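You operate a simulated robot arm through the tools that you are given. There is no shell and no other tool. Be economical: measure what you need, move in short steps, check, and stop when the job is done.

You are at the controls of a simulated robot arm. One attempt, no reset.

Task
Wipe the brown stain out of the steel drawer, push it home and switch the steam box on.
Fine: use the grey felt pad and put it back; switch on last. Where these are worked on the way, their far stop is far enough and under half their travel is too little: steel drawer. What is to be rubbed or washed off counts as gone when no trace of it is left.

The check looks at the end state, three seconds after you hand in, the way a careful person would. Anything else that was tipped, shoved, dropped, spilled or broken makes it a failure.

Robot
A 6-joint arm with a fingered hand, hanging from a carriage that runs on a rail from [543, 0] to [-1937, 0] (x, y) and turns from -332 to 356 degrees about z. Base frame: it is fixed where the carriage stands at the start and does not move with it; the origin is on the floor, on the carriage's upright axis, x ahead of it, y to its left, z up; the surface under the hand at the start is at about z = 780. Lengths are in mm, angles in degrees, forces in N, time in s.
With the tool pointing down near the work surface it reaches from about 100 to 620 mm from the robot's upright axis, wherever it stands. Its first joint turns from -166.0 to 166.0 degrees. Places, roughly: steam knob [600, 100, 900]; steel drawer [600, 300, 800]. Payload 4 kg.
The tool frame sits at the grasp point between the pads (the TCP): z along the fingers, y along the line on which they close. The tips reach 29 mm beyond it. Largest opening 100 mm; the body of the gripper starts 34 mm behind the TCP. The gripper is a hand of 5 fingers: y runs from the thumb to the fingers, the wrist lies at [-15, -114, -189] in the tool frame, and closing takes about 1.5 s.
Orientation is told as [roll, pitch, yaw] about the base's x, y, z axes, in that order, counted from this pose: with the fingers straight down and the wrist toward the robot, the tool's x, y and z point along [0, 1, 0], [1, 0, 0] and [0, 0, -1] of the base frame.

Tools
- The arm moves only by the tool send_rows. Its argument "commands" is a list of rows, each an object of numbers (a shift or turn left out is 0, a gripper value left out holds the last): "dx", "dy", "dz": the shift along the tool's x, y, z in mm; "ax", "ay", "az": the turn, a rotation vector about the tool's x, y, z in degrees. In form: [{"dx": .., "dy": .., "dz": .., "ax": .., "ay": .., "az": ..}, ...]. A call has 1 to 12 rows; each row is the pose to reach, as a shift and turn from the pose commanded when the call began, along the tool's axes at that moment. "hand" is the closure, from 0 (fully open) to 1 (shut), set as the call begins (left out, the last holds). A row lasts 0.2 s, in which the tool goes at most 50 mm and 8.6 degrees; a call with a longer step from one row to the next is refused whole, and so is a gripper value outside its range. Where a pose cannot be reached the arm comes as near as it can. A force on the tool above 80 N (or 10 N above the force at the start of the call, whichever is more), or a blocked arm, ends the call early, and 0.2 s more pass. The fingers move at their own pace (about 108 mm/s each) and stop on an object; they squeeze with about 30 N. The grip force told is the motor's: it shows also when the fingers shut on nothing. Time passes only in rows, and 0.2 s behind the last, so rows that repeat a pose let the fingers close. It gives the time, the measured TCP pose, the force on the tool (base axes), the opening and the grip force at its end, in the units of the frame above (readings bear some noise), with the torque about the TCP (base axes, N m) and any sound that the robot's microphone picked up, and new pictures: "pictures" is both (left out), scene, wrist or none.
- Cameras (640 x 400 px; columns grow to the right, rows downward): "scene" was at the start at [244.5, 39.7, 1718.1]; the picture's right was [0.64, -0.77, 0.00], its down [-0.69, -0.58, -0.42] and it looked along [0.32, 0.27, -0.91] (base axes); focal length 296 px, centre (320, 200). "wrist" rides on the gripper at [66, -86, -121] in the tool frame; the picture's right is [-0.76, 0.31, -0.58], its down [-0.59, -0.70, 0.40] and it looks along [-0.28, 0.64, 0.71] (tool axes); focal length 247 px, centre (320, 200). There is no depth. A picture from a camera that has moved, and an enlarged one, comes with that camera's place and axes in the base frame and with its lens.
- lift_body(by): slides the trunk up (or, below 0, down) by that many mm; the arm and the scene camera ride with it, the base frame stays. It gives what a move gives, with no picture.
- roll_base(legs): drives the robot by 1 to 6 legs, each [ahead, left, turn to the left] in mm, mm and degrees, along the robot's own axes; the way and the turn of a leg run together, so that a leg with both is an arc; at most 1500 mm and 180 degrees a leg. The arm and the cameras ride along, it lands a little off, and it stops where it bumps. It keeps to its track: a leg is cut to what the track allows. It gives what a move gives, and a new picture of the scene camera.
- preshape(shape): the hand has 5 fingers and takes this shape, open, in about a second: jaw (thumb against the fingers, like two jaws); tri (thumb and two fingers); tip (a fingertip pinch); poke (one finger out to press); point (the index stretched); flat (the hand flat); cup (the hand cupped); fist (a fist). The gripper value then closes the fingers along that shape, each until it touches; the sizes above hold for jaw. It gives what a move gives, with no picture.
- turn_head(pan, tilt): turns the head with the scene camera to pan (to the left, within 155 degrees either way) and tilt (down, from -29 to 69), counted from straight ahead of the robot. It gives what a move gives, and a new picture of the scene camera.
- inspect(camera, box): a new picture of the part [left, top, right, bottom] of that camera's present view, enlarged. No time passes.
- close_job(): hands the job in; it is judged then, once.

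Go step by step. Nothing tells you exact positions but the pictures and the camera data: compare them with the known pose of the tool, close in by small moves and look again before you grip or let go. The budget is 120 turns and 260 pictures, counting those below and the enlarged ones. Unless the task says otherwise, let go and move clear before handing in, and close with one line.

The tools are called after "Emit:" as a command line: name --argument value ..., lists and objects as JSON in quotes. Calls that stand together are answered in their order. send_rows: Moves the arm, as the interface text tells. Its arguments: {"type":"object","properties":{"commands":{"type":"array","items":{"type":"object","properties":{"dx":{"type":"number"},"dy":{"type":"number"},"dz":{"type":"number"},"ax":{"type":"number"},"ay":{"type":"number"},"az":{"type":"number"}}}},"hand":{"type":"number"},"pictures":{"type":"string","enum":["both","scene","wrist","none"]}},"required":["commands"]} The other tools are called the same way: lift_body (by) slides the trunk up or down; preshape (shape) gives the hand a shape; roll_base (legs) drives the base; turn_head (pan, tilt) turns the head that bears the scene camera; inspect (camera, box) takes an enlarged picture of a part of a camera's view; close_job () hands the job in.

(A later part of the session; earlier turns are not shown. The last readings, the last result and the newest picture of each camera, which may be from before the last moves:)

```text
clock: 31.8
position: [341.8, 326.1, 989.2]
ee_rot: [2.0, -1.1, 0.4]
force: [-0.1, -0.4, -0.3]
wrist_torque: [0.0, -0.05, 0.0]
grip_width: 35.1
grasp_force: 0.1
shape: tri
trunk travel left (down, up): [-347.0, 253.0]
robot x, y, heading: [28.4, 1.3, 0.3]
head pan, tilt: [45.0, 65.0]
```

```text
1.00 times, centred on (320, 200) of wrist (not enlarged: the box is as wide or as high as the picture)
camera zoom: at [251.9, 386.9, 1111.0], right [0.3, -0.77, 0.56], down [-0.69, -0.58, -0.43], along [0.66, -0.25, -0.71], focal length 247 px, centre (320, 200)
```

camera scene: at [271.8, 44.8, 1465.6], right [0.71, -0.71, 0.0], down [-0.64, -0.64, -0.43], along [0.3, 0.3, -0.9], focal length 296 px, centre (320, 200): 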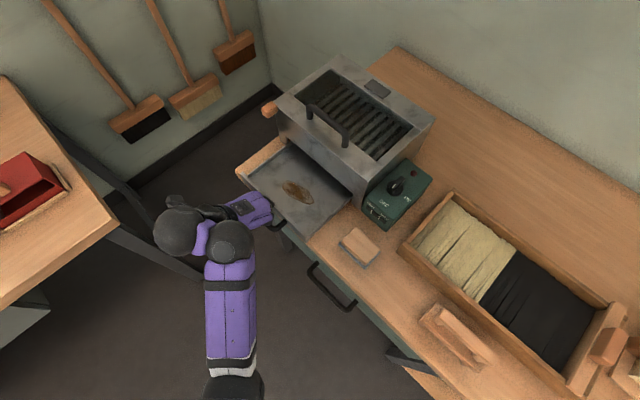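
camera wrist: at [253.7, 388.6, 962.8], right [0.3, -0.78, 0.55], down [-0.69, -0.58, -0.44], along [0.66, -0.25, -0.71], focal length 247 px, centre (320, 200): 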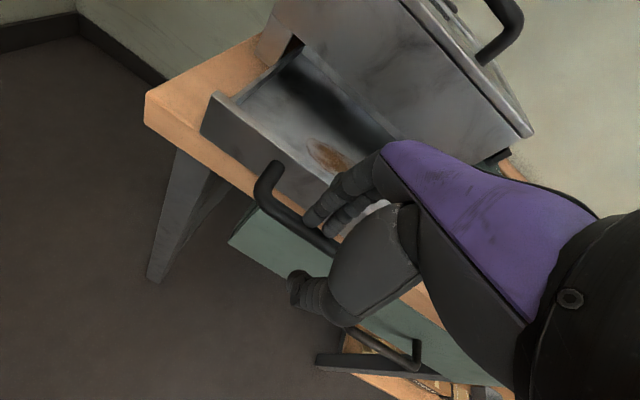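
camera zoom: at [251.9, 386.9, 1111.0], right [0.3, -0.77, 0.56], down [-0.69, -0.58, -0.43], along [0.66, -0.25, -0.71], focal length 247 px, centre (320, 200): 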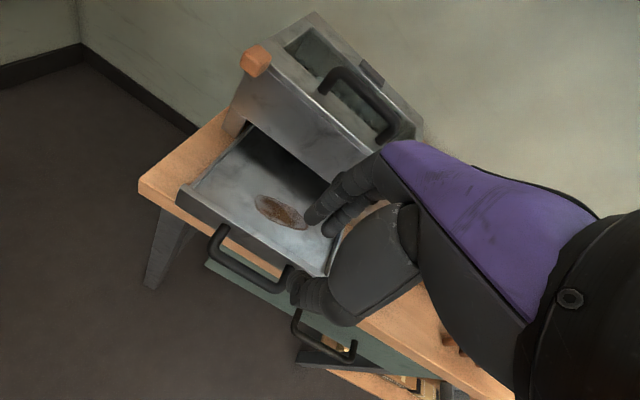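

Drawer is open and the stain is at about [472,321]. Now get the pad: jaw shape, move over [475,117].

Emit:
preshape --shape "jaw"

Emit:
send_rows --commands '[{"dx": -35, "dy": 22, "ax": 1.1, "ay": -2, "az": 0.4}, {"dx": -70, "dy": 44, "ax": 1.1, "ay": -2, "az": 0.4}, {"dx": -105, "dy": 66, "ax": 1.1, "ay": -2, "az": 0.4}, {"dx": -140, "dy": 88, "ax": 1.1, "ay": -2, "az": 0.4}, {"dx": -175, "dy": 110, "ax": 1.1, "ay": -2, "az": 0.4}, {"dx": -209, "dy": 133, "ax": 1.1, "ay": -2, "az": 0.4}]' --pictures "wrist"

```text
clock: 32.7
position: [340.7, 325.5, 989.5]
ee_rot: [2.0, -1.1, 0.3]
force: [0.9, -0.1, 0.2]
wrist_torque: [0.01, -0.02, -0.01]
grip_width: 99.7
grasp_force: 0.1
shape: jaw
trunk travel left (down, up): [-347.0, 253.0]
robot x, y, heading: [21.8, -0.4, 0.3]
head pan, tilt: [45.0, 65.0]
```

```text
clock: 34.1
position: [477.2, 118.9, 984.4]
ee_rot: [0.1, 0.0, 0.0]
force: [0.4, 0.8, 0.0]
wrist_torque: [-0.01, 0.01, 0.0]
grip_width: 100.0
grasp_force: 0.1
shape: jaw
trunk travel left (down, up): [-347.0, 253.0]
robot x, y, heading: [27.0, -2.4, -0.2]
head pan, tilt: [45.0, 65.0]
camera wrist: at [390.4, 184.0, 1105.6], right [0.31, -0.76, 0.58], down [-0.7, -0.59, -0.4], along [0.64, -0.28, -0.71], focal length 247 px, centre (320, 200)
```

wrist: 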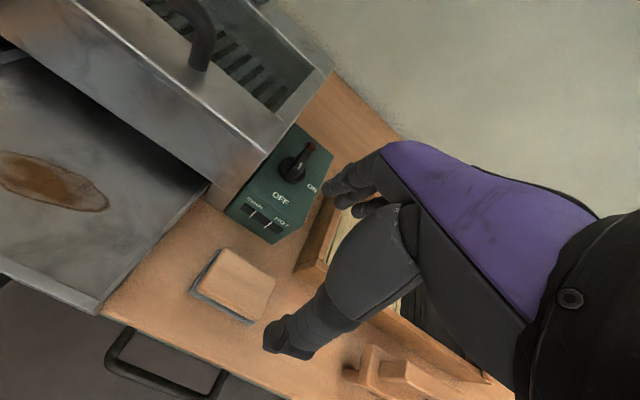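

Emit:
send_rows --commands '[{"dx": 1, "dy": -3}, {"dx": 1, "dy": -3}]' --hand 0.25 --pictures "none"

Emit:
lift_body --by -115

Emit:
inspect --camera "wrist" --box '[180, 120, 440, 340]'

Emit:
inspect --camera "scene" --box '[240, 120, 480, 320]'

```text
clock: 34.7
position: [472.4, 118.8, 984.4]
ee_rot: [0.2, -0.1, 0.1]
force: [-0.8, -0.3, -0.1]
wrist_torque: [-0.01, 0.03, 0.0]
grip_width: 75.2
grasp_force: 0.1
shape: jaw
trunk travel left (down, up): [-347.0, 253.0]
robot x, y, heading: [28.3, -1.0, -0.0]
head pan, tilt: [45.0, 65.0]
```

```text
clock: 36.1
position: [473.8, 118.8, 868.7]
ee_rot: [0.1, 0.0, 0.0]
force: [0.7, -0.1, -0.5]
wrist_torque: [-0.01, -0.05, 0.04]
grip_width: 75.6
grasp_force: 0.0
shape: jaw
trunk travel left (down, up): [-232.0, 368.0]
robot x, y, heading: [27.5, 0.2, 0.0]
head pan, tilt: [45.0, 65.0]
```

```text
1.82 times, centred on (310, 230) of wrist
camera zoom: at [386.9, 185.1, 990.7], right [0.31, -0.76, 0.58], down [-0.7, -0.59, -0.4], along [0.64, -0.28, -0.71], focal length 449 px, centre (338, 146)
```

zoom: 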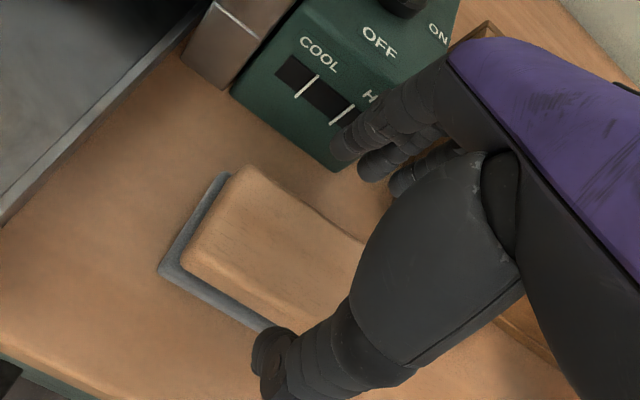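

```text
2.00 times, centred on (360, 220) of scene
camera zoom: at [267.6, 43.6, 1499.0], right [0.71, -0.71, 0.0], down [-0.64, -0.64, -0.42], along [0.3, 0.3, -0.91], focal length 591 px, centre (240, 160)
```

zoom: 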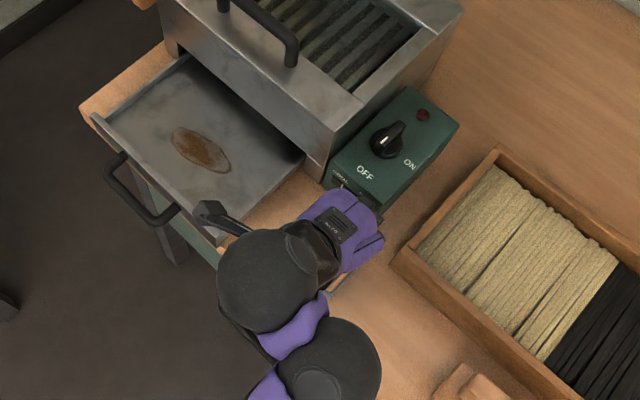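

Fingers straddle the pad properly. Lower to grasp height and close.

Emit:
lift_body --by -51

Emit:
inspect --camera "wrist" --box '[180, 120, 440, 340]'

```text
clock: 37.0
position: [472.0, 119.4, 818.7]
ee_rot: [0.2, 0.1, 0.0]
force: [0.0, -0.7, 0.1]
wrist_torque: [0.01, 0.0, 0.0]
grip_width: 75.2
grasp_force: 0.1
shape: jaw
trunk travel left (down, up): [-181.0, 419.0]
robot x, y, heading: [28.1, 3.0, -0.2]
head pan, tilt: [45.0, 65.0]
```

```text
1.82 times, centred on (310, 230) of wrist
camera zoom: at [386.9, 185.1, 939.6], right [0.31, -0.76, 0.58], down [-0.7, -0.59, -0.4], along [0.64, -0.28, -0.71], focal length 449 px, centre (338, 146)
```

zoom: 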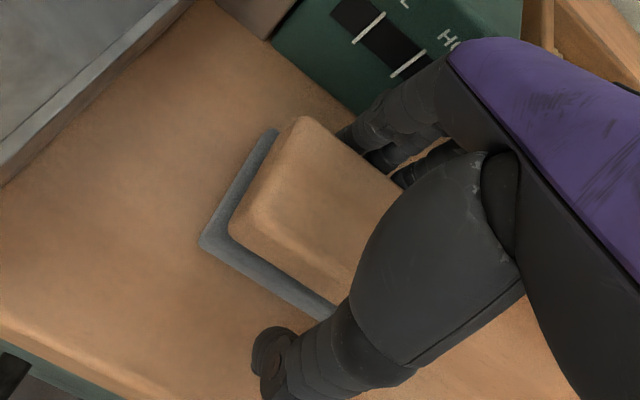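

Emit:
send_rows --commands '[{"dy": 1.5}, {"dy": 1.5}, {"dy": 1.5}, {"dy": 1.5}, {"dy": 1.5}, {"dy": 1.5}, {"dy": 1.5}]' --hand 1.0 --pictures "none"

Emit:
inspect --camera "wrist" --box '[180, 120, 440, 340]'

```text
clock: 38.6
position: [474.9, 119.9, 817.8]
ee_rot: [0.1, 0.0, 0.1]
force: [-0.1, -0.6, 3.2]
wrist_torque: [-0.03, 0.02, 0.06]
grip_width: 47.2
grasp_force: 29.9
shape: jaw
trunk travel left (down, up): [-181.0, 419.0]
robot x, y, heading: [26.7, -0.0, -0.3]
head pan, tilt: [45.0, 65.0]
```

```text
1.82 times, centred on (310, 230) of wrist
camera zoom: at [388.6, 185.3, 939.9], right [0.31, -0.76, 0.58], down [-0.7, -0.59, -0.4], along [0.64, -0.28, -0.71], focal length 449 px, centre (338, 146)
```

zoom: 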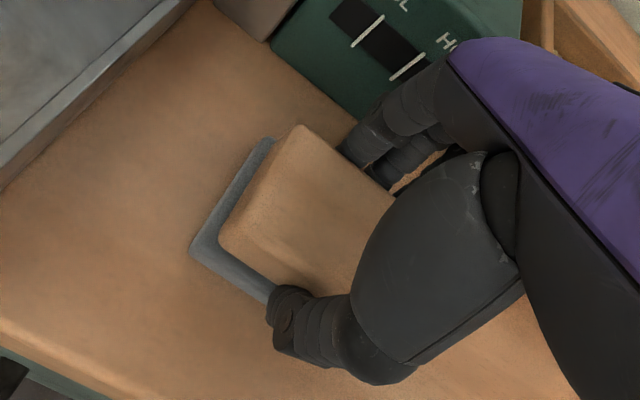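

Pad gripped (47 mm). Lift and carry over the stain.

Emit:
lift_body --by 110

Emit:
send_rows --commands '[{"dx": 40}, {"dx": 80}, {"dx": 120}, {"dx": 160}, {"dx": 200}]' --pictures "both"

Emit:
inspect --camera "wrist" --box '[130, 100, 410, 340]'

```text
clock: 40.1
position: [473.7, 119.0, 928.1]
ee_rot: [0.1, 0.1, 0.0]
force: [-0.5, 0.1, -0.7]
wrist_torque: [0.0, -0.01, -0.01]
grip_width: 47.5
grasp_force: 30.2
shape: jaw
trunk travel left (down, up): [-291.0, 309.0]
robot x, y, heading: [26.6, 3.5, -0.2]
head pan, tilt: [45.0, 65.0]
```

```text
clock: 41.3
position: [465.0, 311.8, 948.5]
ee_rot: [0.1, 0.3, 0.0]
force: [1.2, -0.2, -1.8]
wrist_torque: [0.0, -0.02, -0.01]
grip_width: 47.5
grasp_force: 29.9
shape: jaw
out of reach, approached as far as the arm can: row 3, 4, 5
trunk travel left (down, up): [-291.0, 309.0]
robot x, y, heading: [24.9, 0.0, -0.1]
head pan, tilt: [45.0, 65.0]
camera scene: at [267.5, 43.6, 1557.9], right [0.71, -0.71, 0.0], down [-0.64, -0.64, -0.42], along [0.3, 0.3, -0.91], focal length 296 px, centre (320, 200)
camera wrist: at [379.1, 378.1, 1070.1], right [0.31, -0.76, 0.58], down [-0.7, -0.59, -0.4], along [0.64, -0.28, -0.72], focal length 247 px, centre (320, 200)
```

scene: 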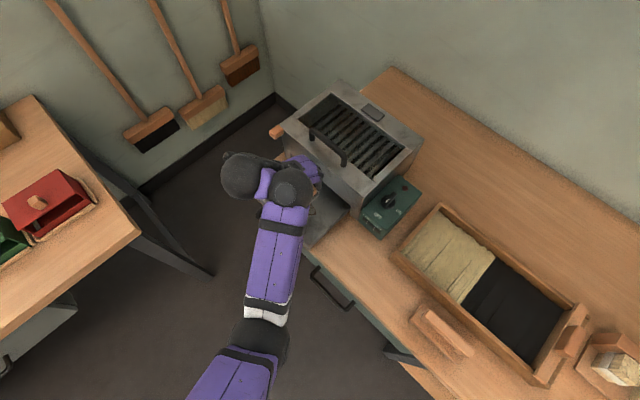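
wrist: 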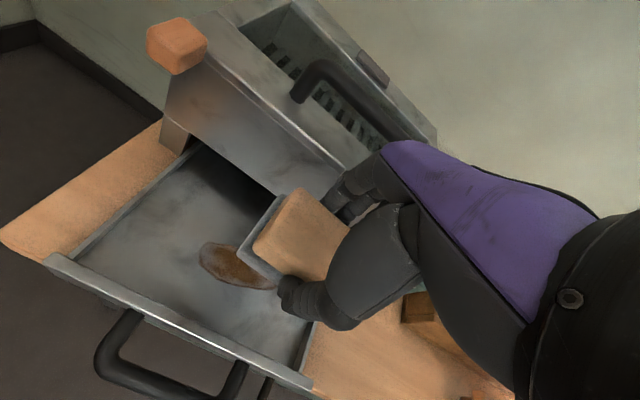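

```text
1.67 times, centred on (270, 220) of wrist
camera zoom: at [379.1, 378.1, 1070.1], right [0.31, -0.76, 0.58], down [-0.7, -0.59, -0.4], along [0.64, -0.28, -0.72], focal length 412 px, centre (403, 167)
```

zoom: 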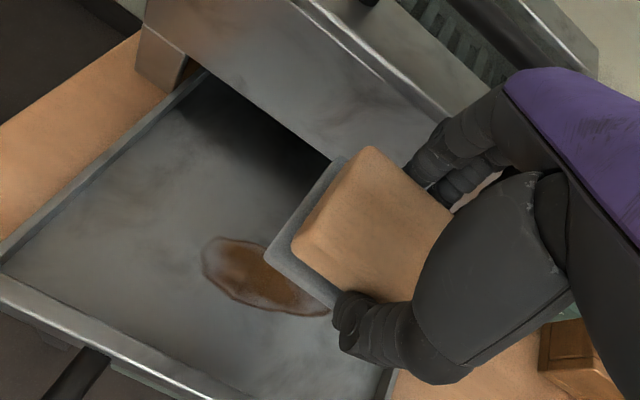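

The stain spans about x 456–492, y 277–369. The arm needs reach, so pull the hand back slightly and roll the base ahead.

Emit:
send_rows --commands '[{"dy": -30}, {"dy": -60}]' --pictures "none"

Emit:
roll_base --legs '[[70, 0, 0]]'

```text
clock: 41.9
position: [403.1, 312.1, 949.5]
ee_rot: [0.1, 0.1, 0.2]
force: [-0.2, -0.3, -0.2]
wrist_torque: [-0.01, -0.01, -0.01]
grip_width: 47.5
grasp_force: 29.6
shape: jaw
trunk travel left (down, up): [-291.0, 309.0]
robot x, y, heading: [25.0, -0.2, 0.2]
head pan, tilt: [45.0, 65.0]
```

```text
clock: 42.9
position: [474.9, 313.8, 950.0]
ee_rot: [0.1, 0.0, 0.1]
force: [0.0, -0.4, -1.0]
wrist_torque: [0.0, 0.0, 0.0]
grip_width: 47.5
grasp_force: 30.0
shape: jaw
trunk travel left (down, up): [-291.0, 309.0]
robot x, y, heading: [95.3, -2.0, 0.1]
head pan, tilt: [45.0, 65.0]
camera scene: at [338.0, 43.6, 1558.0], right [0.71, -0.71, 0.0], down [-0.64, -0.64, -0.42], along [0.3, 0.3, -0.91], focal length 296 px, centre (320, 200)
```

scene: 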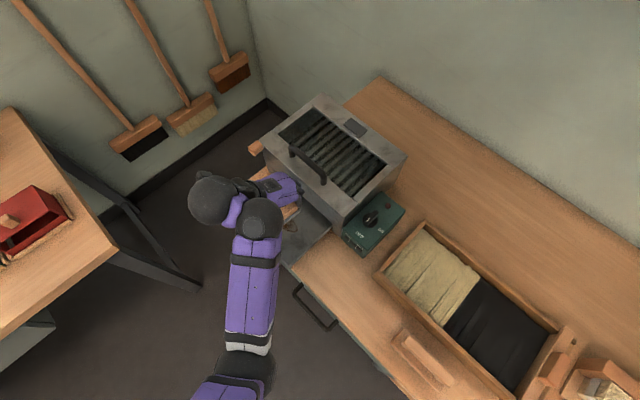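

Emit:
lift_body --by -105

Emit:
send_rows --commands '[{"dz": 3}, {"dz": 6}, {"dz": 9}]' --pictures "wrist"

```text
clock: 44.2
position: [474.7, 312.4, 843.4]
ee_rot: [0.1, -0.1, 0.0]
force: [0.0, -0.3, -1.2]
wrist_torque: [0.01, -0.01, 0.04]
grip_width: 47.4
grasp_force: 29.9
shape: jaw
trunk travel left (down, up): [-186.0, 414.0]
robot x, y, heading: [100.6, 1.9, 0.1]
head pan, tilt: [45.0, 65.0]
```

```text
clock: 45.0
position: [475.6, 311.9, 834.4]
ee_rot: [0.0, -0.1, 0.2]
force: [0.1, 0.1, -0.4]
wrist_torque: [0.01, 0.01, 0.0]
grip_width: 47.5
grasp_force: 30.4
shape: jaw
trunk travel left (down, up): [-186.0, 414.0]
robot x, y, heading: [95.9, 4.0, -0.0]
head pan, tilt: [45.0, 65.0]
camera wrist: at [388.5, 378.8, 955.5], right [0.31, -0.76, 0.58], down [-0.7, -0.59, -0.4], along [0.64, -0.28, -0.71], focal length 247 px, centre (320, 200)
```

wrist: 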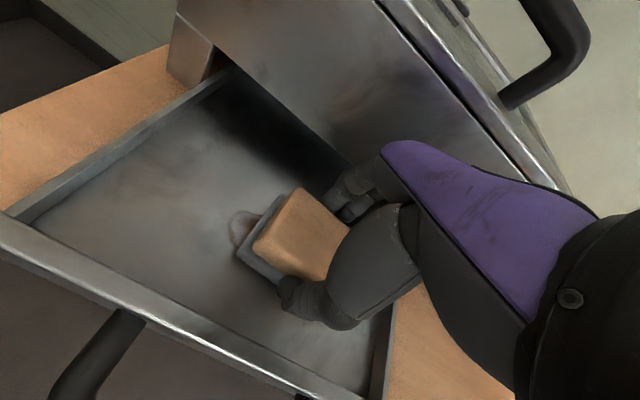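

Arm can still move down here. Step down until I feel the floor.

Emit:
send_rows --commands '[{"dz": 2}, {"dz": 4}, {"dz": 5}, {"dz": 6}]' --pictures "none"

```text
clock: 46.0
position: [474.2, 314.0, 831.5]
ee_rot: [0.2, -0.3, 0.0]
force: [-2.6, -2.5, 15.6]
wrist_torque: [-0.08, 0.1, 0.01]
grip_width: 47.6
grasp_force: 30.1
shape: jaw
trunk travel left (down, up): [-186.0, 414.0]
robot x, y, heading: [95.9, -2.6, 0.0]
head pan, tilt: [45.0, 65.0]
```

Contact with about 15 N. Now scrub strokes over the stain.

Emit:
send_rows --commands '[{"dx": 15, "dz": 0.5}, {"dx": 30, "dz": 0.5}, {"dx": 43, "dz": 0.5}, {"dx": 25, "dz": 0.5}, {"dx": 5, "dz": 0.5}, {"dx": -15, "dz": 0.5}, {"dx": -32, "dz": 0.5}, {"dx": -15, "dz": 0.5}, {"dx": 5, "dz": 0.5}, {"dx": 25, "dz": 0.5}, {"dx": 43, "dz": 0.5}]' --pictures "none"

Emit:
send_rows --commands '[{"dy": -10}, {"dx": -20, "dy": -10}, {"dx": -40, "dy": -10}, {"dx": -60, "dy": -10}, {"dx": -75, "dy": -10}, {"dx": -75, "dy": 8}, {"dx": -55, "dy": 8}, {"dx": -35, "dy": 8}, {"dx": -15, "dy": 8}, {"dx": 0, "dy": 8}]' --pictures "wrist"

```text
clock: 48.5
position: [475.7, 355.8, 830.4]
ee_rot: [0.1, -0.2, 0.1]
force: [1.0, -5.4, 26.8]
wrist_torque: [-0.15, -0.12, 0.01]
grip_width: 48.4
grasp_force: 29.8
shape: jaw
trunk travel left (down, up): [-186.0, 414.0]
robot x, y, heading: [95.1, -2.3, -0.2]
head pan, tilt: [45.0, 65.0]
```

```text
clock: 50.6
position: [484.9, 355.8, 829.5]
ee_rot: [0.1, 0.1, 0.0]
force: [0.6, -7.9, 29.1]
wrist_torque: [-0.22, -0.27, -0.02]
grip_width: 48.6
grasp_force: 30.7
shape: jaw
trunk travel left (down, up): [-186.0, 414.0]
robot x, y, heading: [98.1, -2.8, -0.2]
head pan, tilt: [45.0, 65.0]
camera wrist: at [397.9, 421.6, 950.9], right [0.31, -0.76, 0.58], down [-0.7, -0.59, -0.4], along [0.64, -0.28, -0.71], focal length 247 px, centre (320, 200)
```

wrist: 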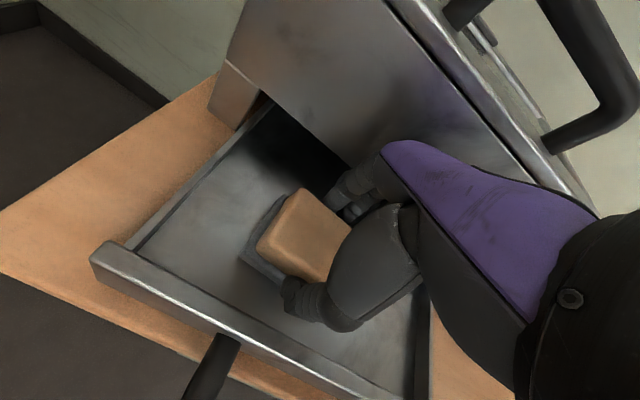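

Lift the pad and look at the drawer floor.

Emit:
lift_body --by 110

Emit:
send_rows --commands '[{"dx": -40}, {"dx": -80}, {"dx": -120}, {"dx": -160}, {"dx": -200}, {"dx": -236}]' --pictures "both"

Emit:
inspect --camera "wrist" --box '[0, 100, 240, 300]'

Emit:
inspect --camera "scene" --box '[220, 120, 400, 280]'

```text
clock: 52.1
position: [480.6, 355.9, 939.4]
ee_rot: [0.0, 0.2, 0.0]
force: [0.3, 0.5, 0.3]
wrist_torque: [0.03, 0.0, -0.01]
grip_width: 47.8
grasp_force: 29.9
shape: jaw
trunk travel left (down, up): [-296.0, 304.0]
robot x, y, heading: [93.4, 2.7, -0.3]
head pan, tilt: [45.0, 65.0]
```

```text
clock: 53.5
position: [482.7, 118.9, 938.2]
ee_rot: [-0.1, 0.1, 0.1]
force: [-0.1, 0.0, 0.2]
wrist_torque: [0.0, 0.05, -0.01]
grip_width: 47.7
grasp_force: 30.1
shape: jaw
trunk travel left (down, up): [-296.0, 304.0]
robot x, y, heading: [98.8, 1.0, 0.1]
head pan, tilt: [45.0, 65.0]
camera scene: at [337.8, 43.7, 1562.9], right [0.71, -0.71, 0.0], down [-0.64, -0.64, -0.42], along [0.3, 0.3, -0.91], focal length 296 px, centre (320, 200)
camera wrist: at [397.7, 185.9, 1060.9], right [0.31, -0.76, 0.58], down [-0.7, -0.59, -0.4], along [0.64, -0.28, -0.71], focal length 247 px, centre (320, 200)
```

scene: 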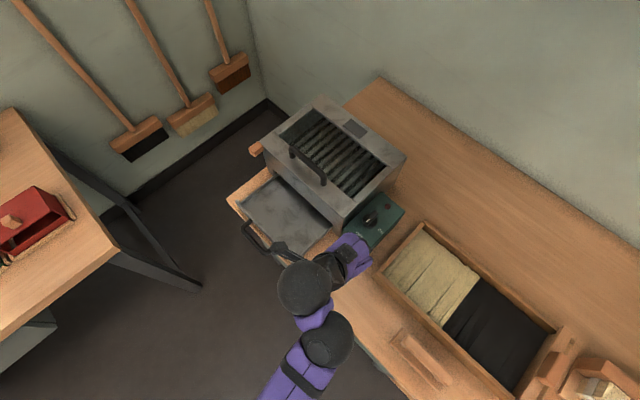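
wrist: 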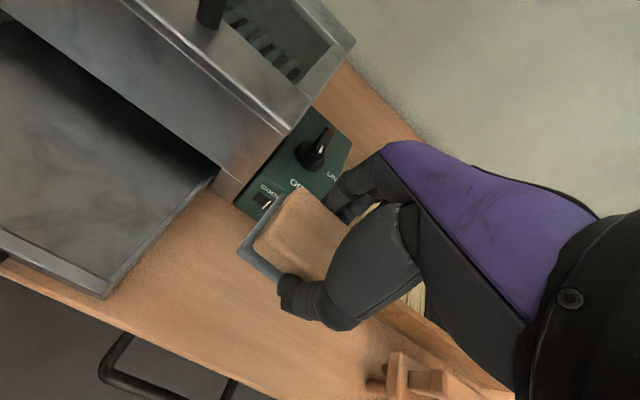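

```text
2.00 times, centred on (120, 200) of wrist
camera zoom: at [397.7, 185.9, 1060.9], right [0.31, -0.76, 0.58], down [-0.7, -0.59, -0.4], along [0.64, -0.28, -0.71], focal length 494 px, centre (720, 200)
```

zoom: 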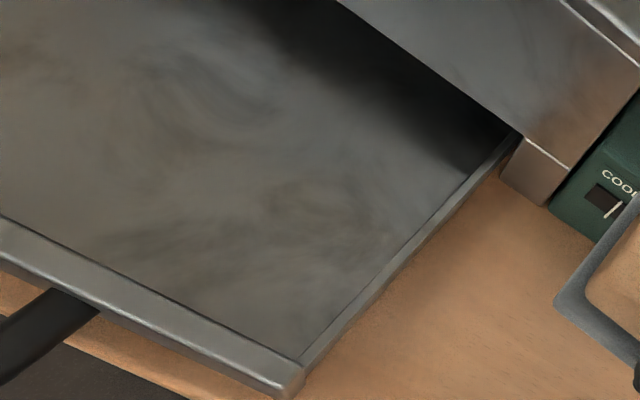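

```text
2.50 times, centred on (310, 200) of scene
camera zoom: at [337.8, 43.7, 1562.9], right [0.71, -0.71, 0.0], down [-0.64, -0.64, -0.42], along [0.3, 0.3, -0.91], focal length 739 px, centre (345, 200)
```

zoom: 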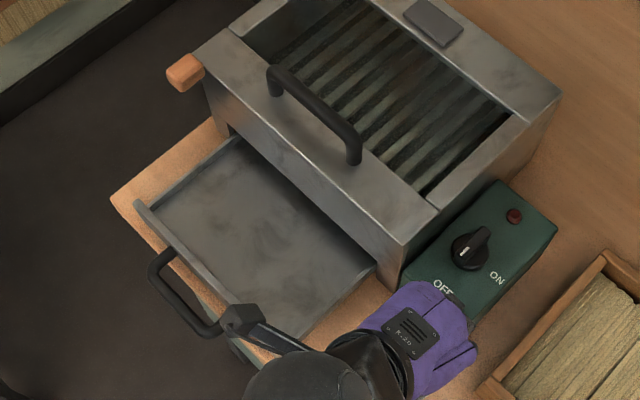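

The floor looks clean, but let me check closely for any faint trace.

Emit:
inspect --camera "wrist" --box '[0, 120, 130, 220]'

Emit:
inspect --camera "wrist" --box '[80, 140, 200, 240]'

Emit:
inspect --camera "scene" --box '[240, 165, 340, 245]'

```text
4.00 times, centred on (65, 170) of wrist
camera zoom: at [397.7, 185.9, 1060.9], right [0.31, -0.76, 0.58], down [-0.7, -0.59, -0.4], along [0.64, -0.28, -0.71], focal length 988 px, centre (1340, 320)
```

zoom: 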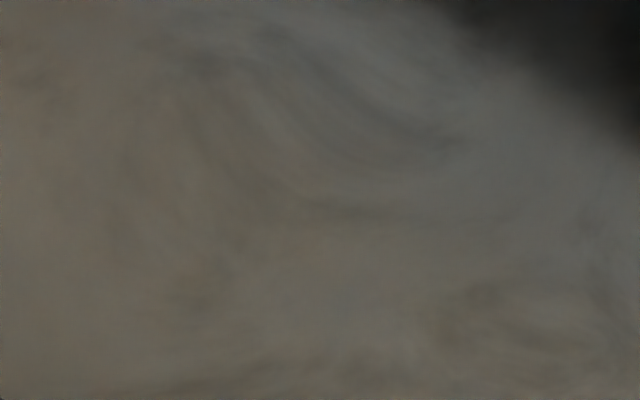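

```text
4.00 times, centred on (140, 190) of wrist
camera zoom: at [397.7, 185.9, 1060.9], right [0.31, -0.76, 0.58], down [-0.7, -0.59, -0.4], along [0.64, -0.28, -0.71], focal length 988 px, centre (1040, 240)
```

zoom: 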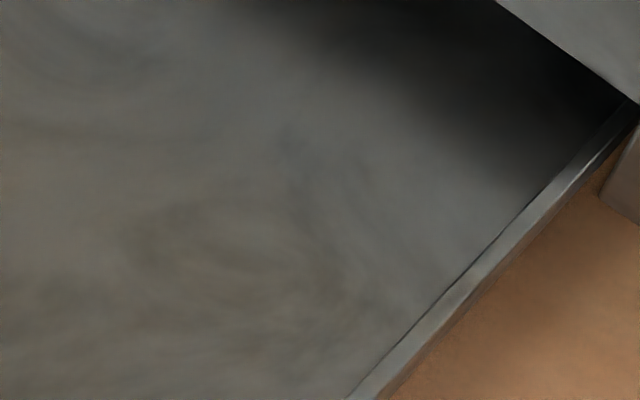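

```text
5.00 times, centred on (290, 205) of scene
camera zoom: at [337.8, 43.7, 1562.9], right [0.71, -0.71, 0.0], down [-0.64, -0.64, -0.42], along [0.3, 0.3, -0.91], focal length 1479 px, centre (470, 175)
```

zoom: 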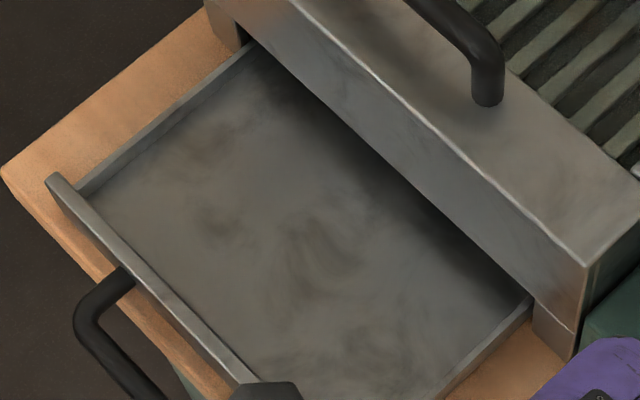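

The drawer crept in about 25–30 mm during wiping, and a faint darker patch sits near [504,329]. I'll go back, drag the drawer out to its stop with the pad, and scrub again with y strokes only.

Emit:
send_rows --commands '[{"dx": 40}, {"dx": 80}, {"dx": 120}, {"dx": 160}, {"dx": 200, "dy": 2}]' --pictures "none"

Emit:
lift_body --by -102

Emit:
send_rows --commands '[{"dz": 2}, {"dz": 4}, {"dz": 6}, {"dz": 8}, {"dz": 10}]' --pictures "wrist"

```text
clock: 54.7
position: [486.6, 320.3, 939.2]
ee_rot: [-0.1, 0.1, 0.1]
force: [0.6, -0.4, -1.7]
wrist_torque: [0.01, 0.0, 0.01]
grip_width: 47.9
grasp_force: 29.5
shape: jaw
trunk travel left (down, up): [-296.0, 304.0]
robot x, y, heading: [95.5, 2.8, 0.2]
head pan, tilt: [45.0, 65.0]
```

```text
clock: 56.0
position: [485.5, 319.8, 836.0]
ee_rot: [0.1, 0.1, 0.1]
force: [0.0, 0.0, -0.6]
wrist_torque: [0.0, 0.0, -0.02]
grip_width: 47.7
grasp_force: 30.3
shape: jaw
trunk travel left (down, up): [-194.0, 406.0]
robot x, y, heading: [99.9, -2.7, 0.1]
head pan, tilt: [45.0, 65.0]
```

```text
clock: 57.2
position: [487.6, 319.6, 830.2]
ee_rot: [0.1, 0.1, -0.1]
force: [-3.5, -3.5, 23.3]
wrist_torque: [-0.14, -0.12, 0.03]
grip_width: 47.5
grasp_force: 30.0
shape: jaw
trunk travel left (down, up): [-194.0, 406.0]
robot x, y, heading: [98.4, 1.3, -0.1]
head pan, tilt: [45.0, 65.0]
camera wrist: at [402.1, 386.5, 951.6], right [0.31, -0.76, 0.58], down [-0.7, -0.59, -0.4], along [0.64, -0.28, -0.71], focal length 247 px, centre (320, 200)
```

wrist: 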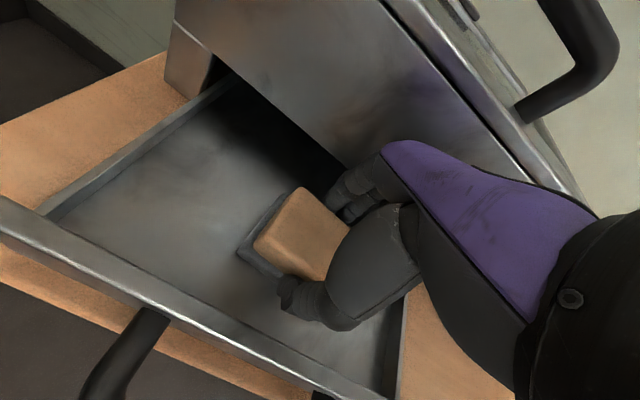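

Emit:
send_rows --commands '[{"dx": 20, "dz": 1}, {"dx": 40, "dz": 1}, {"dx": 20, "dz": 1}, {"dx": 0, "dz": 1}, {"dx": -20, "dz": 1}, {"dx": -40, "dz": 1}, {"dx": -20, "dz": 1}, {"dx": 0, "dz": 1}, {"dx": 0, "dy": -10, "dz": 1}, {"dx": 0, "dy": -20, "dz": 1}, {"dx": 0, "dy": -32, "dz": 1}, {"dx": 0, "dy": -45, "dz": 1}]' --pictures "wrist"

```text
clock: 59.8
position: [451.3, 321.8, 830.0]
ee_rot: [0.2, -0.4, -0.1]
force: [33.7, 0.4, 31.0]
wrist_torque: [-0.02, 0.72, 0.05]
grip_width: 44.9
grasp_force: 30.0
shape: jaw
out of reach, approached as far as the arm can: row 1, 2, 3
trunk travel left (down, up): [-194.0, 406.0]
robot x, y, heading: [95.6, -2.2, -0.2]
head pan, tilt: [45.0, 65.0]
camera wrist: at [364.5, 387.9, 951.1], right [0.3, -0.76, 0.58], down [-0.7, -0.59, -0.41], along [0.65, -0.28, -0.71], focal length 247 px, centre (320, 200)
```

wrist: 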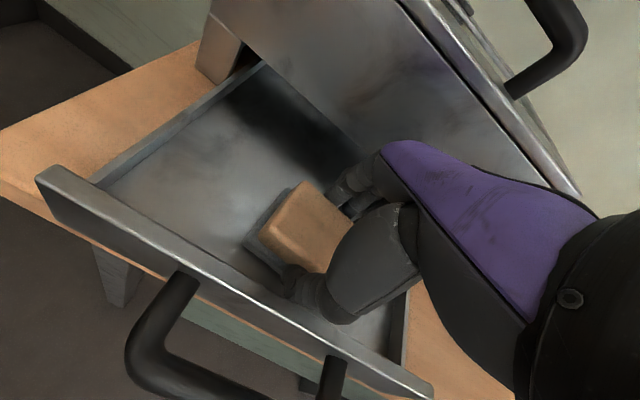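

Drawer is at its stop again. Hop the pad to x≈476 and stroke in y there, then finish with a small −x drag.

Emit:
send_rows --commands '[{"dz": -6}, {"dz": -10, "dy": 12}, {"dz": -10, "dy": 33}, {"dz": -4, "dy": 33}, {"dz": 0, "dy": 33}, {"dx": 20, "dy": 33}, {"dx": 40, "dy": 33}, {"dx": 15, "dy": 33}, {"dx": -10, "dy": 33}, {"dx": -30, "dy": 33}, {"dx": -45, "dy": 33}, {"dx": -20, "dy": 33}]' --pictures "none"

Emit:
send_rows --commands '[{"dx": 20}, {"dx": 45}, {"dx": 60}, {"dx": 60, "dy": -12}, {"dx": 40, "dy": -12}, {"dx": 15, "dy": -12}, {"dx": -10, "dy": -12}, {"dx": -25, "dy": -12}, {"dx": 0, "dy": -12}, {"dx": 20, "dy": -12}, {"dx": 20, "dy": -20}, {"dx": 20, "dy": -30}]' --pictures "none"

```text
clock: 62.4
position: [477.0, 297.7, 828.6]
ee_rot: [0.0, -0.2, -0.2]
force: [-0.6, -11.4, 42.3]
wrist_torque: [-0.28, -0.21, -0.1]
grip_width: 48.8
grasp_force: 30.4
shape: jaw
out of reach, approached as far as the arm can: row 7
trunk travel left (down, up): [-194.0, 406.0]
robot x, y, heading: [97.9, -2.8, -0.2]
head pan, tilt: [45.0, 65.0]
```

```text
clock: 65.0
position: [453.5, 322.8, 828.9]
ee_rot: [0.3, -0.4, -0.1]
force: [24.0, -2.4, 38.2]
wrist_torque: [-0.1, 0.38, 0.12]
grip_width: 45.4
grasp_force: 30.3
shape: jaw
out of reach, approached as far as the arm can: row 3
trunk travel left (down, up): [-194.0, 406.0]
robot x, y, heading: [98.2, 1.7, 0.1]
head pan, tilt: [45.0, 65.0]
```

Emit:
lift_body --by 110

Emit:
send_rows --commands '[{"dx": -40, "dy": 5}, {"dx": -80, "dy": 10}, {"dx": -120, "dy": 15}, {"dx": -160, "dy": 20}, {"dx": -202, "dy": 21}]' --pictures "wrist"

Emit:
inspect --camera "scene" --box '[220, 165, 340, 265]'

Emit:
inspect --camera "wrist" --box '[0, 100, 240, 300]'

```text
clock: 66.4
position: [443.7, 319.0, 934.7]
ee_rot: [0.0, 0.3, -0.1]
force: [-0.4, -0.8, -1.7]
wrist_torque: [0.03, 0.01, -0.01]
grip_width: 41.7
grasp_force: 30.2
shape: jaw
trunk travel left (down, up): [-304.0, 296.0]
robot x, y, heading: [97.4, 3.5, -0.1]
head pan, tilt: [45.0, 65.0]
```

```text
clock: 67.6
position: [464.4, 117.3, 933.7]
ee_rot: [-0.1, 0.1, 0.0]
force: [-0.3, -0.4, -0.8]
wrist_torque: [0.03, 0.02, 0.0]
grip_width: 41.5
grasp_force: 29.9
shape: jaw
trunk travel left (down, up): [-304.0, 296.0]
robot x, y, heading: [95.8, -2.5, 0.2]
head pan, tilt: [45.0, 65.0]
camera wrist: at [379.1, 183.7, 1055.6], right [0.31, -0.76, 0.58], down [-0.7, -0.59, -0.4], along [0.64, -0.28, -0.71], focal length 247 px, centre (320, 200)
```

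wrist: 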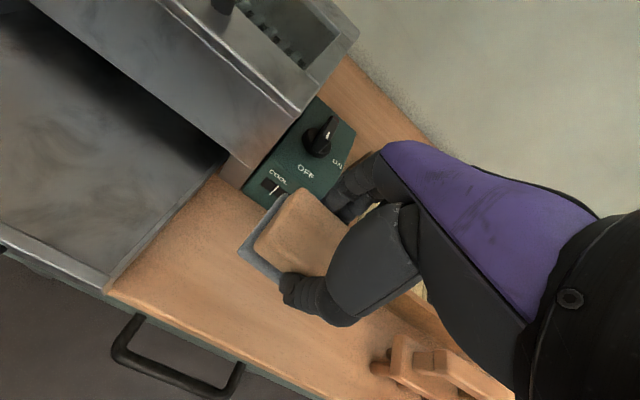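

```text
4.00 times, centred on (280, 215) of scene
camera zoom: at [337.8, 43.7, 1570.9], right [0.71, -0.71, 0.0], down [-0.64, -0.64, -0.42], along [0.3, 0.3, -0.91], focal length 1183 px, centre (480, 140)
```

zoom: 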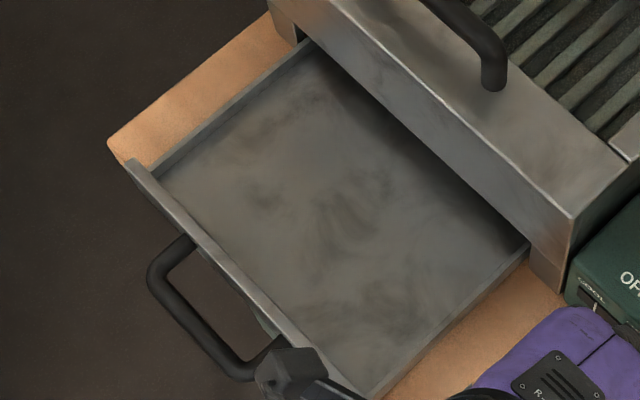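

```text
2.00 times, centred on (120, 200) of wrist
camera zoom: at [379.1, 183.7, 1055.6], right [0.31, -0.76, 0.58], down [-0.7, -0.59, -0.4], along [0.64, -0.28, -0.71], focal length 494 px, centre (720, 200)
```

zoom: 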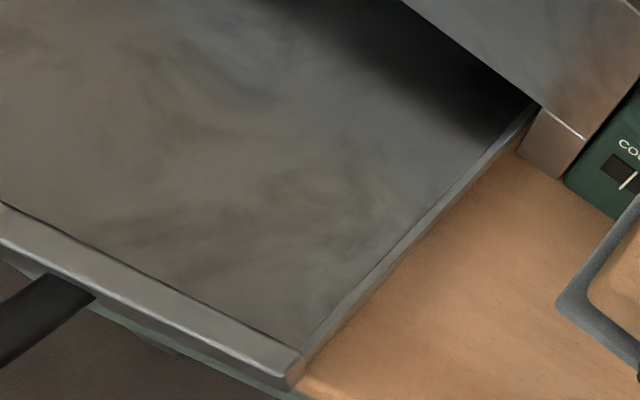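

The remaining clouds are unchanged by wiping and are the steel's own texture; the stain is gone. The grip reads 41.5 rather than 47.5, so I check how the pad sits in the hand.

Emit:
inspect --camera "wrist" --box '[200, 140, 400, 340]'

Emit:
inspect --camera "scene" --box '[260, 200, 420, 330]'

```text
2.00 times, centred on (300, 240) of wrist
camera zoom: at [379.1, 183.7, 1055.6], right [0.31, -0.76, 0.58], down [-0.7, -0.59, -0.4], along [0.64, -0.28, -0.71], focal length 494 px, centre (360, 120)
```

zoom: 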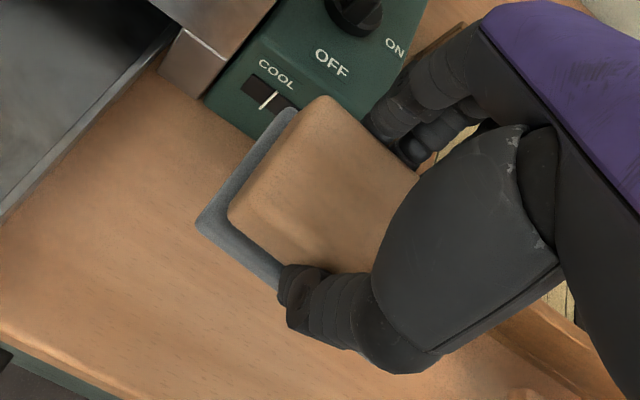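

```text
3.08 times, centred on (340, 265) of scene
camera zoom: at [337.8, 43.7, 1570.9], right [0.71, -0.71, 0.0], down [-0.64, -0.64, -0.42], along [0.3, 0.3, -0.91], focal length 910 px, centre (258, 0)
```

zoom: 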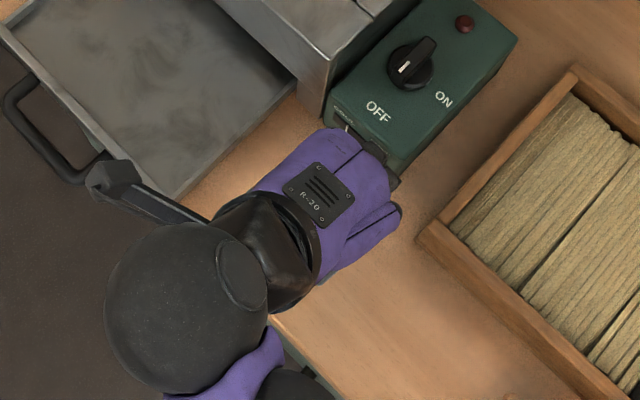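

Pad is level with about 2 mm shift only. Return it: align to [473,119] and lower.

Emit:
send_rows --commands '[{"dx": 1.5, "dy": 8}]' --pictures "none"

Emit:
lift_body --by -108

Emit:
send_rows --commands '[{"dz": 1.5}, {"dz": 3}, {"dz": 4.5}, {"dz": 6}]' --pictures "wrist"

```text
clock: 68.0
position: [472.8, 120.7, 933.7]
ee_rot: [-0.1, 0.0, 0.0]
force: [0.0, 0.4, -1.4]
wrist_torque: [0.04, 0.0, -0.02]
grip_width: 41.5
grasp_force: 30.4
shape: jaw
trunk travel left (down, up): [-304.0, 296.0]
robot x, y, heading: [96.0, -1.6, -0.1]
head pan, tilt: [45.0, 65.0]
```

```text
clock: 69.4
position: [474.7, 119.3, 827.0]
ee_rot: [0.0, 0.1, 0.0]
force: [1.2, -0.4, -0.9]
wrist_torque: [0.01, -0.02, 0.01]
grip_width: 41.6
grasp_force: 29.8
shape: jaw
trunk travel left (down, up): [-196.0, 404.0]
robot x, y, heading: [97.7, -2.9, -0.1]
head pan, tilt: [45.0, 65.0]
```

```text
clock: 70.4
position: [473.9, 120.3, 821.2]
ee_rot: [0.0, 0.3, 0.0]
force: [-0.1, -0.3, -0.3]
wrist_torque: [0.02, -0.01, 0.01]
grip_width: 41.5
grasp_force: 30.0
shape: jaw
trunk travel left (down, up): [-196.0, 404.0]
robot x, y, heading: [97.1, 0.2, -0.1]
head pan, tilt: [45.0, 65.0]
camera wrist: at [387.9, 185.8, 941.8], right [0.31, -0.76, 0.58], down [-0.7, -0.59, -0.4], along [0.64, -0.28, -0.71], focal length 247 px, centre (320, 200)
```

wrist: 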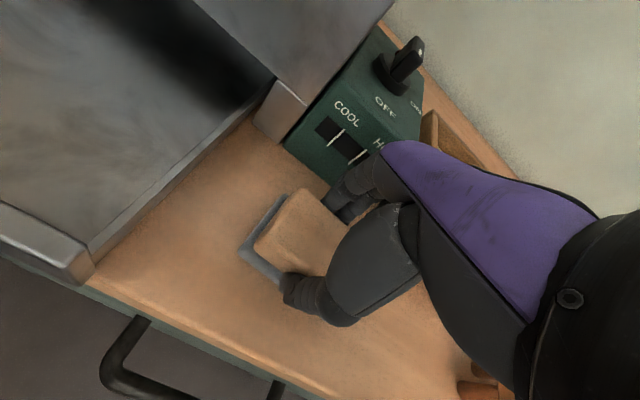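

Emit:
send_rows --commands '[{"dz": 1}, {"dz": 2}, {"dz": 3}, {"dz": 4}]' --pictures "none"

```text
clock: 71.4
position: [476.0, 119.3, 817.6]
ee_rot: [0.1, -0.2, 0.0]
force: [-3.7, 0.0, 26.1]
wrist_torque: [0.07, 0.9, -0.05]
grip_width: 44.9
grasp_force: 29.7
shape: jaw
trunk travel left (down, up): [-196.0, 404.0]
robot x, y, heading: [100.9, -0.3, 0.0]
head pan, tilt: [45.0, 65.0]
```

On the table. Release.

Emit:
send_rows --commands '[{"dz": -1.5}, {"dz": -1.5}, {"dz": -1.5}, {"dz": -1.5}]' --hand 0.25 --pictures "wrist"

Emit:
lift_body --by 130

Emit:
inspect --camera "wrist" --box '[0, 100, 400, 350]'

```text
clock: 72.4
position: [474.0, 118.4, 817.1]
ee_rot: [0.0, 0.2, 0.0]
force: [0.1, -0.1, -0.5]
wrist_torque: [-0.02, -0.02, 0.01]
grip_width: 74.5
grasp_force: 0.0
shape: jaw
trunk travel left (down, up): [-196.0, 404.0]
robot x, y, heading: [96.2, 2.5, -0.0]
head pan, tilt: [45.0, 65.0]
camera wrist: at [388.2, 185.4, 939.3], right [0.31, -0.76, 0.58], down [-0.7, -0.59, -0.4], along [0.64, -0.28, -0.71], focal length 247 px, centre (320, 200)
```

wrist: 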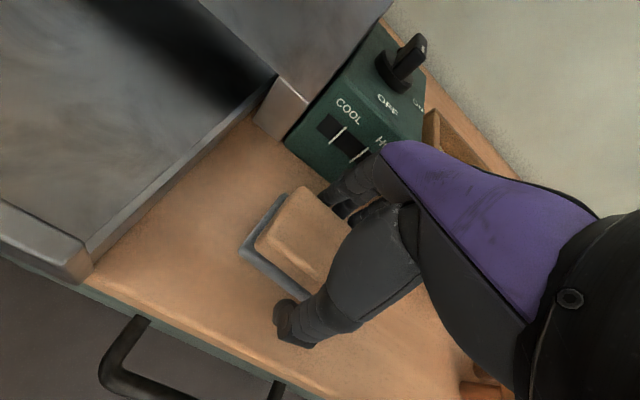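

```text
clock: 74.0
position: [473.1, 118.7, 948.0]
ee_rot: [0.1, 0.2, 0.0]
force: [0.3, -0.6, 0.6]
wrist_torque: [-0.04, 0.01, 0.0]
grip_width: 74.6
grasp_force: 0.0
shape: jaw
trunk travel left (down, up): [-326.0, 274.0]
robot x, y, heading: [96.3, -1.6, 0.1]
head pan, tilt: [45.0, 65.0]
```

```text
1.60 times, centred on (200, 225) of wrist
camera zoom: at [388.2, 185.4, 1069.5], right [0.31, -0.76, 0.58], down [-0.7, -0.59, -0.4], along [0.64, -0.28, -0.71], focal length 395 px, centre (512, 160)
```

zoom: 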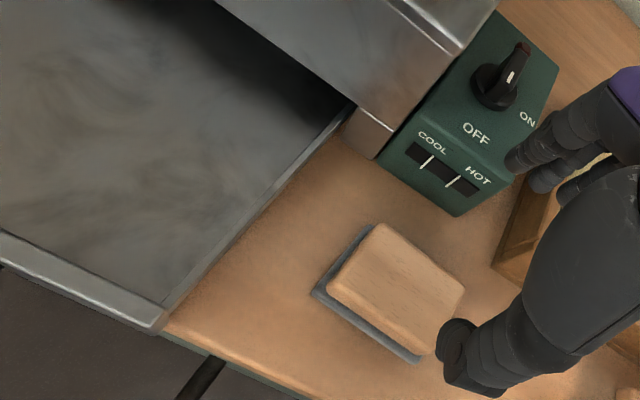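

Pad is back in place. Now shift the base back and bring the closed hand in front of the drawer handle to push it home.

Emit:
roll_base --legs '[[-115, 0, 0]]'

Emit:
send_rows --commands '[{"dx": 35, "dy": -10}, {"dx": 70, "dy": -20}, {"dx": 105, "dy": -30}, {"dx": 140, "dy": -40}, {"dx": 175, "dy": -50}, {"dx": 210, "dy": -58}, {"dx": 210, "dy": -58}, {"dx": 210, "dy": -58}]' --hand 1.0 --pictures "both"

```text
clock: 75.2
position: [357.0, 119.4, 947.7]
ee_rot: [0.0, 0.2, 0.1]
force: [-0.7, 0.3, -0.6]
wrist_torque: [0.04, 0.0, -0.03]
grip_width: 75.0
grasp_force: 0.1
shape: jaw
trunk travel left (down, up): [-326.0, 274.0]
robot x, y, heading: [-20.8, 3.1, -0.0]
head pan, tilt: [45.0, 65.0]
camera scene: at [220.8, 43.8, 1592.9], right [0.71, -0.71, 0.0], down [-0.64, -0.64, -0.42], along [0.3, 0.3, -0.91], focal length 296 px, centre (320, 200)
```

scene: 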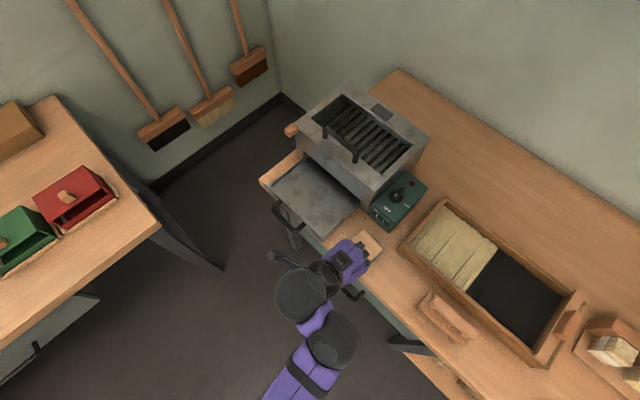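

```text
clock: 77.0
position: [299.0, 327.4, 948.8]
ee_rot: [0.3, 0.4, 0.4]
force: [-0.3, -0.2, 0.3]
wrist_torque: [0.03, 0.0, 0.0]
grip_width: 0.1
grasp_force: 29.6
shape: jaw
trunk travel left (down, up): [-326.0, 274.0]
robot x, y, heading: [-19.2, 0.4, 0.1]
head pan, tilt: [45.0, 65.0]
camera scene: at [220.8, 43.8, 1592.9], right [0.71, -0.71, 0.0], down [-0.64, -0.64, -0.42], along [0.3, 0.3, -0.91], focal length 296 px, centre (320, 200)
camera wrist: at [213.7, 394.2, 1070.7], right [0.31, -0.76, 0.57], down [-0.7, -0.59, -0.4], along [0.64, -0.28, -0.72], focal length 247 px, centre (320, 200)
```

scene: 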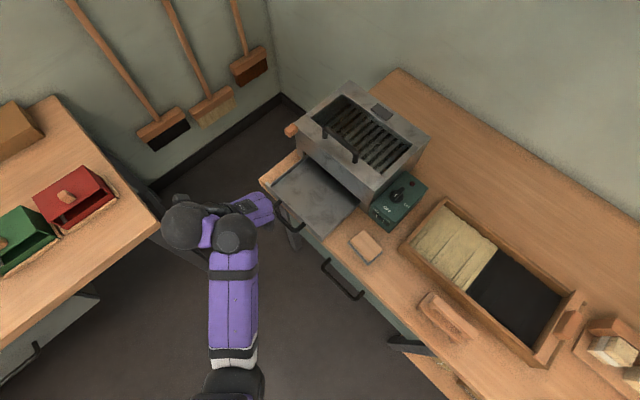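
wrist: 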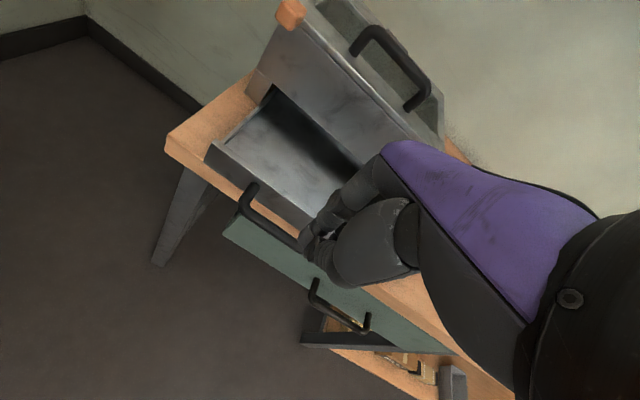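

Emit:
lift_body --by -124

Emit:
inspect --camera "wrist" --box '[160, 100, 440, 340]'

```text
clock: 78.6
position: [299.2, 328.5, 824.5]
ee_rot: [0.3, 0.3, 0.4]
force: [0.8, -0.2, -0.3]
wrist_torque: [-0.03, -0.02, 0.01]
grip_width: 0.0
grasp_force: 30.5
shape: jaw
trunk travel left (down, up): [-202.0, 398.0]
robot x, y, heading: [-20.6, 1.3, -0.0]
head pan, tilt: [45.0, 65.0]
```

```text
1.67 times, centred on (300, 220) of wrist
camera zoom: at [213.8, 394.2, 946.9], right [0.31, -0.76, 0.57], down [-0.7, -0.59, -0.4], along [0.64, -0.28, -0.72], focal length 412 px, centre (353, 167)
```

zoom: 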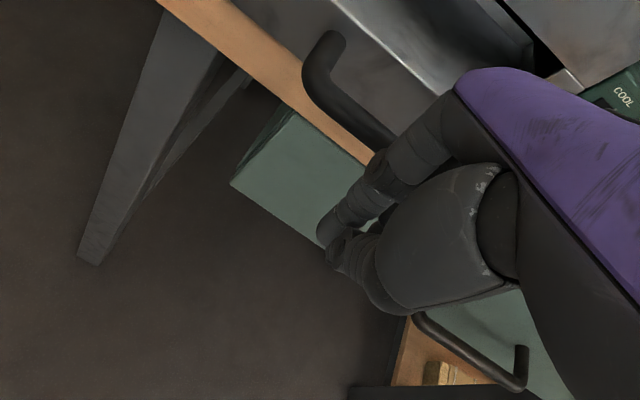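

Hand is in front of the handle. Push by rolling the base ahead.

Emit:
roll_base --legs '[[110, 0, 0]]'

Emit:
inspect --camera "wrist" --box '[160, 100, 440, 340]'

```text
clock: 79.8
position: [410.9, 328.2, 825.7]
ee_rot: [0.3, 0.3, 0.2]
force: [-0.1, -0.5, 0.2]
wrist_torque: [0.02, -0.02, -0.03]
grip_width: 0.0
grasp_force: 30.3
shape: jaw
trunk travel left (down, up): [-202.0, 398.0]
robot x, y, heading: [88.2, -0.8, 0.2]
head pan, tilt: [45.0, 65.0]
camera scene: at [332.6, 43.5, 1469.0], right [0.71, -0.71, 0.0], down [-0.64, -0.64, -0.42], along [0.3, 0.3, -0.91], focal length 296 px, centre (320, 200)
```

scene: 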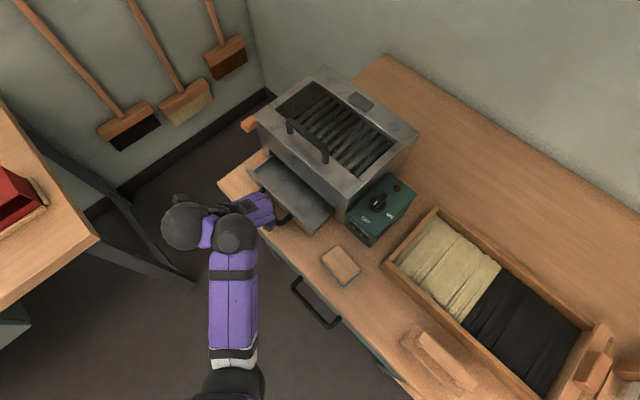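

```text
1.67 times, centred on (300, 220) of wrist
camera zoom: at [326.3, 393.8, 946.8], right [0.31, -0.76, 0.57], down [-0.7, -0.59, -0.4], along [0.64, -0.28, -0.72], focal length 412 px, centre (353, 167)
```

zoom: 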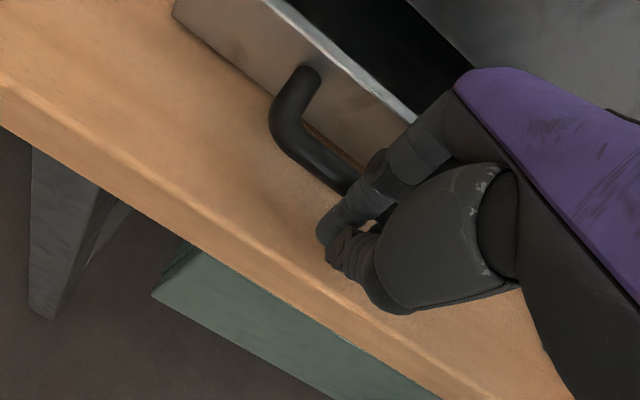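

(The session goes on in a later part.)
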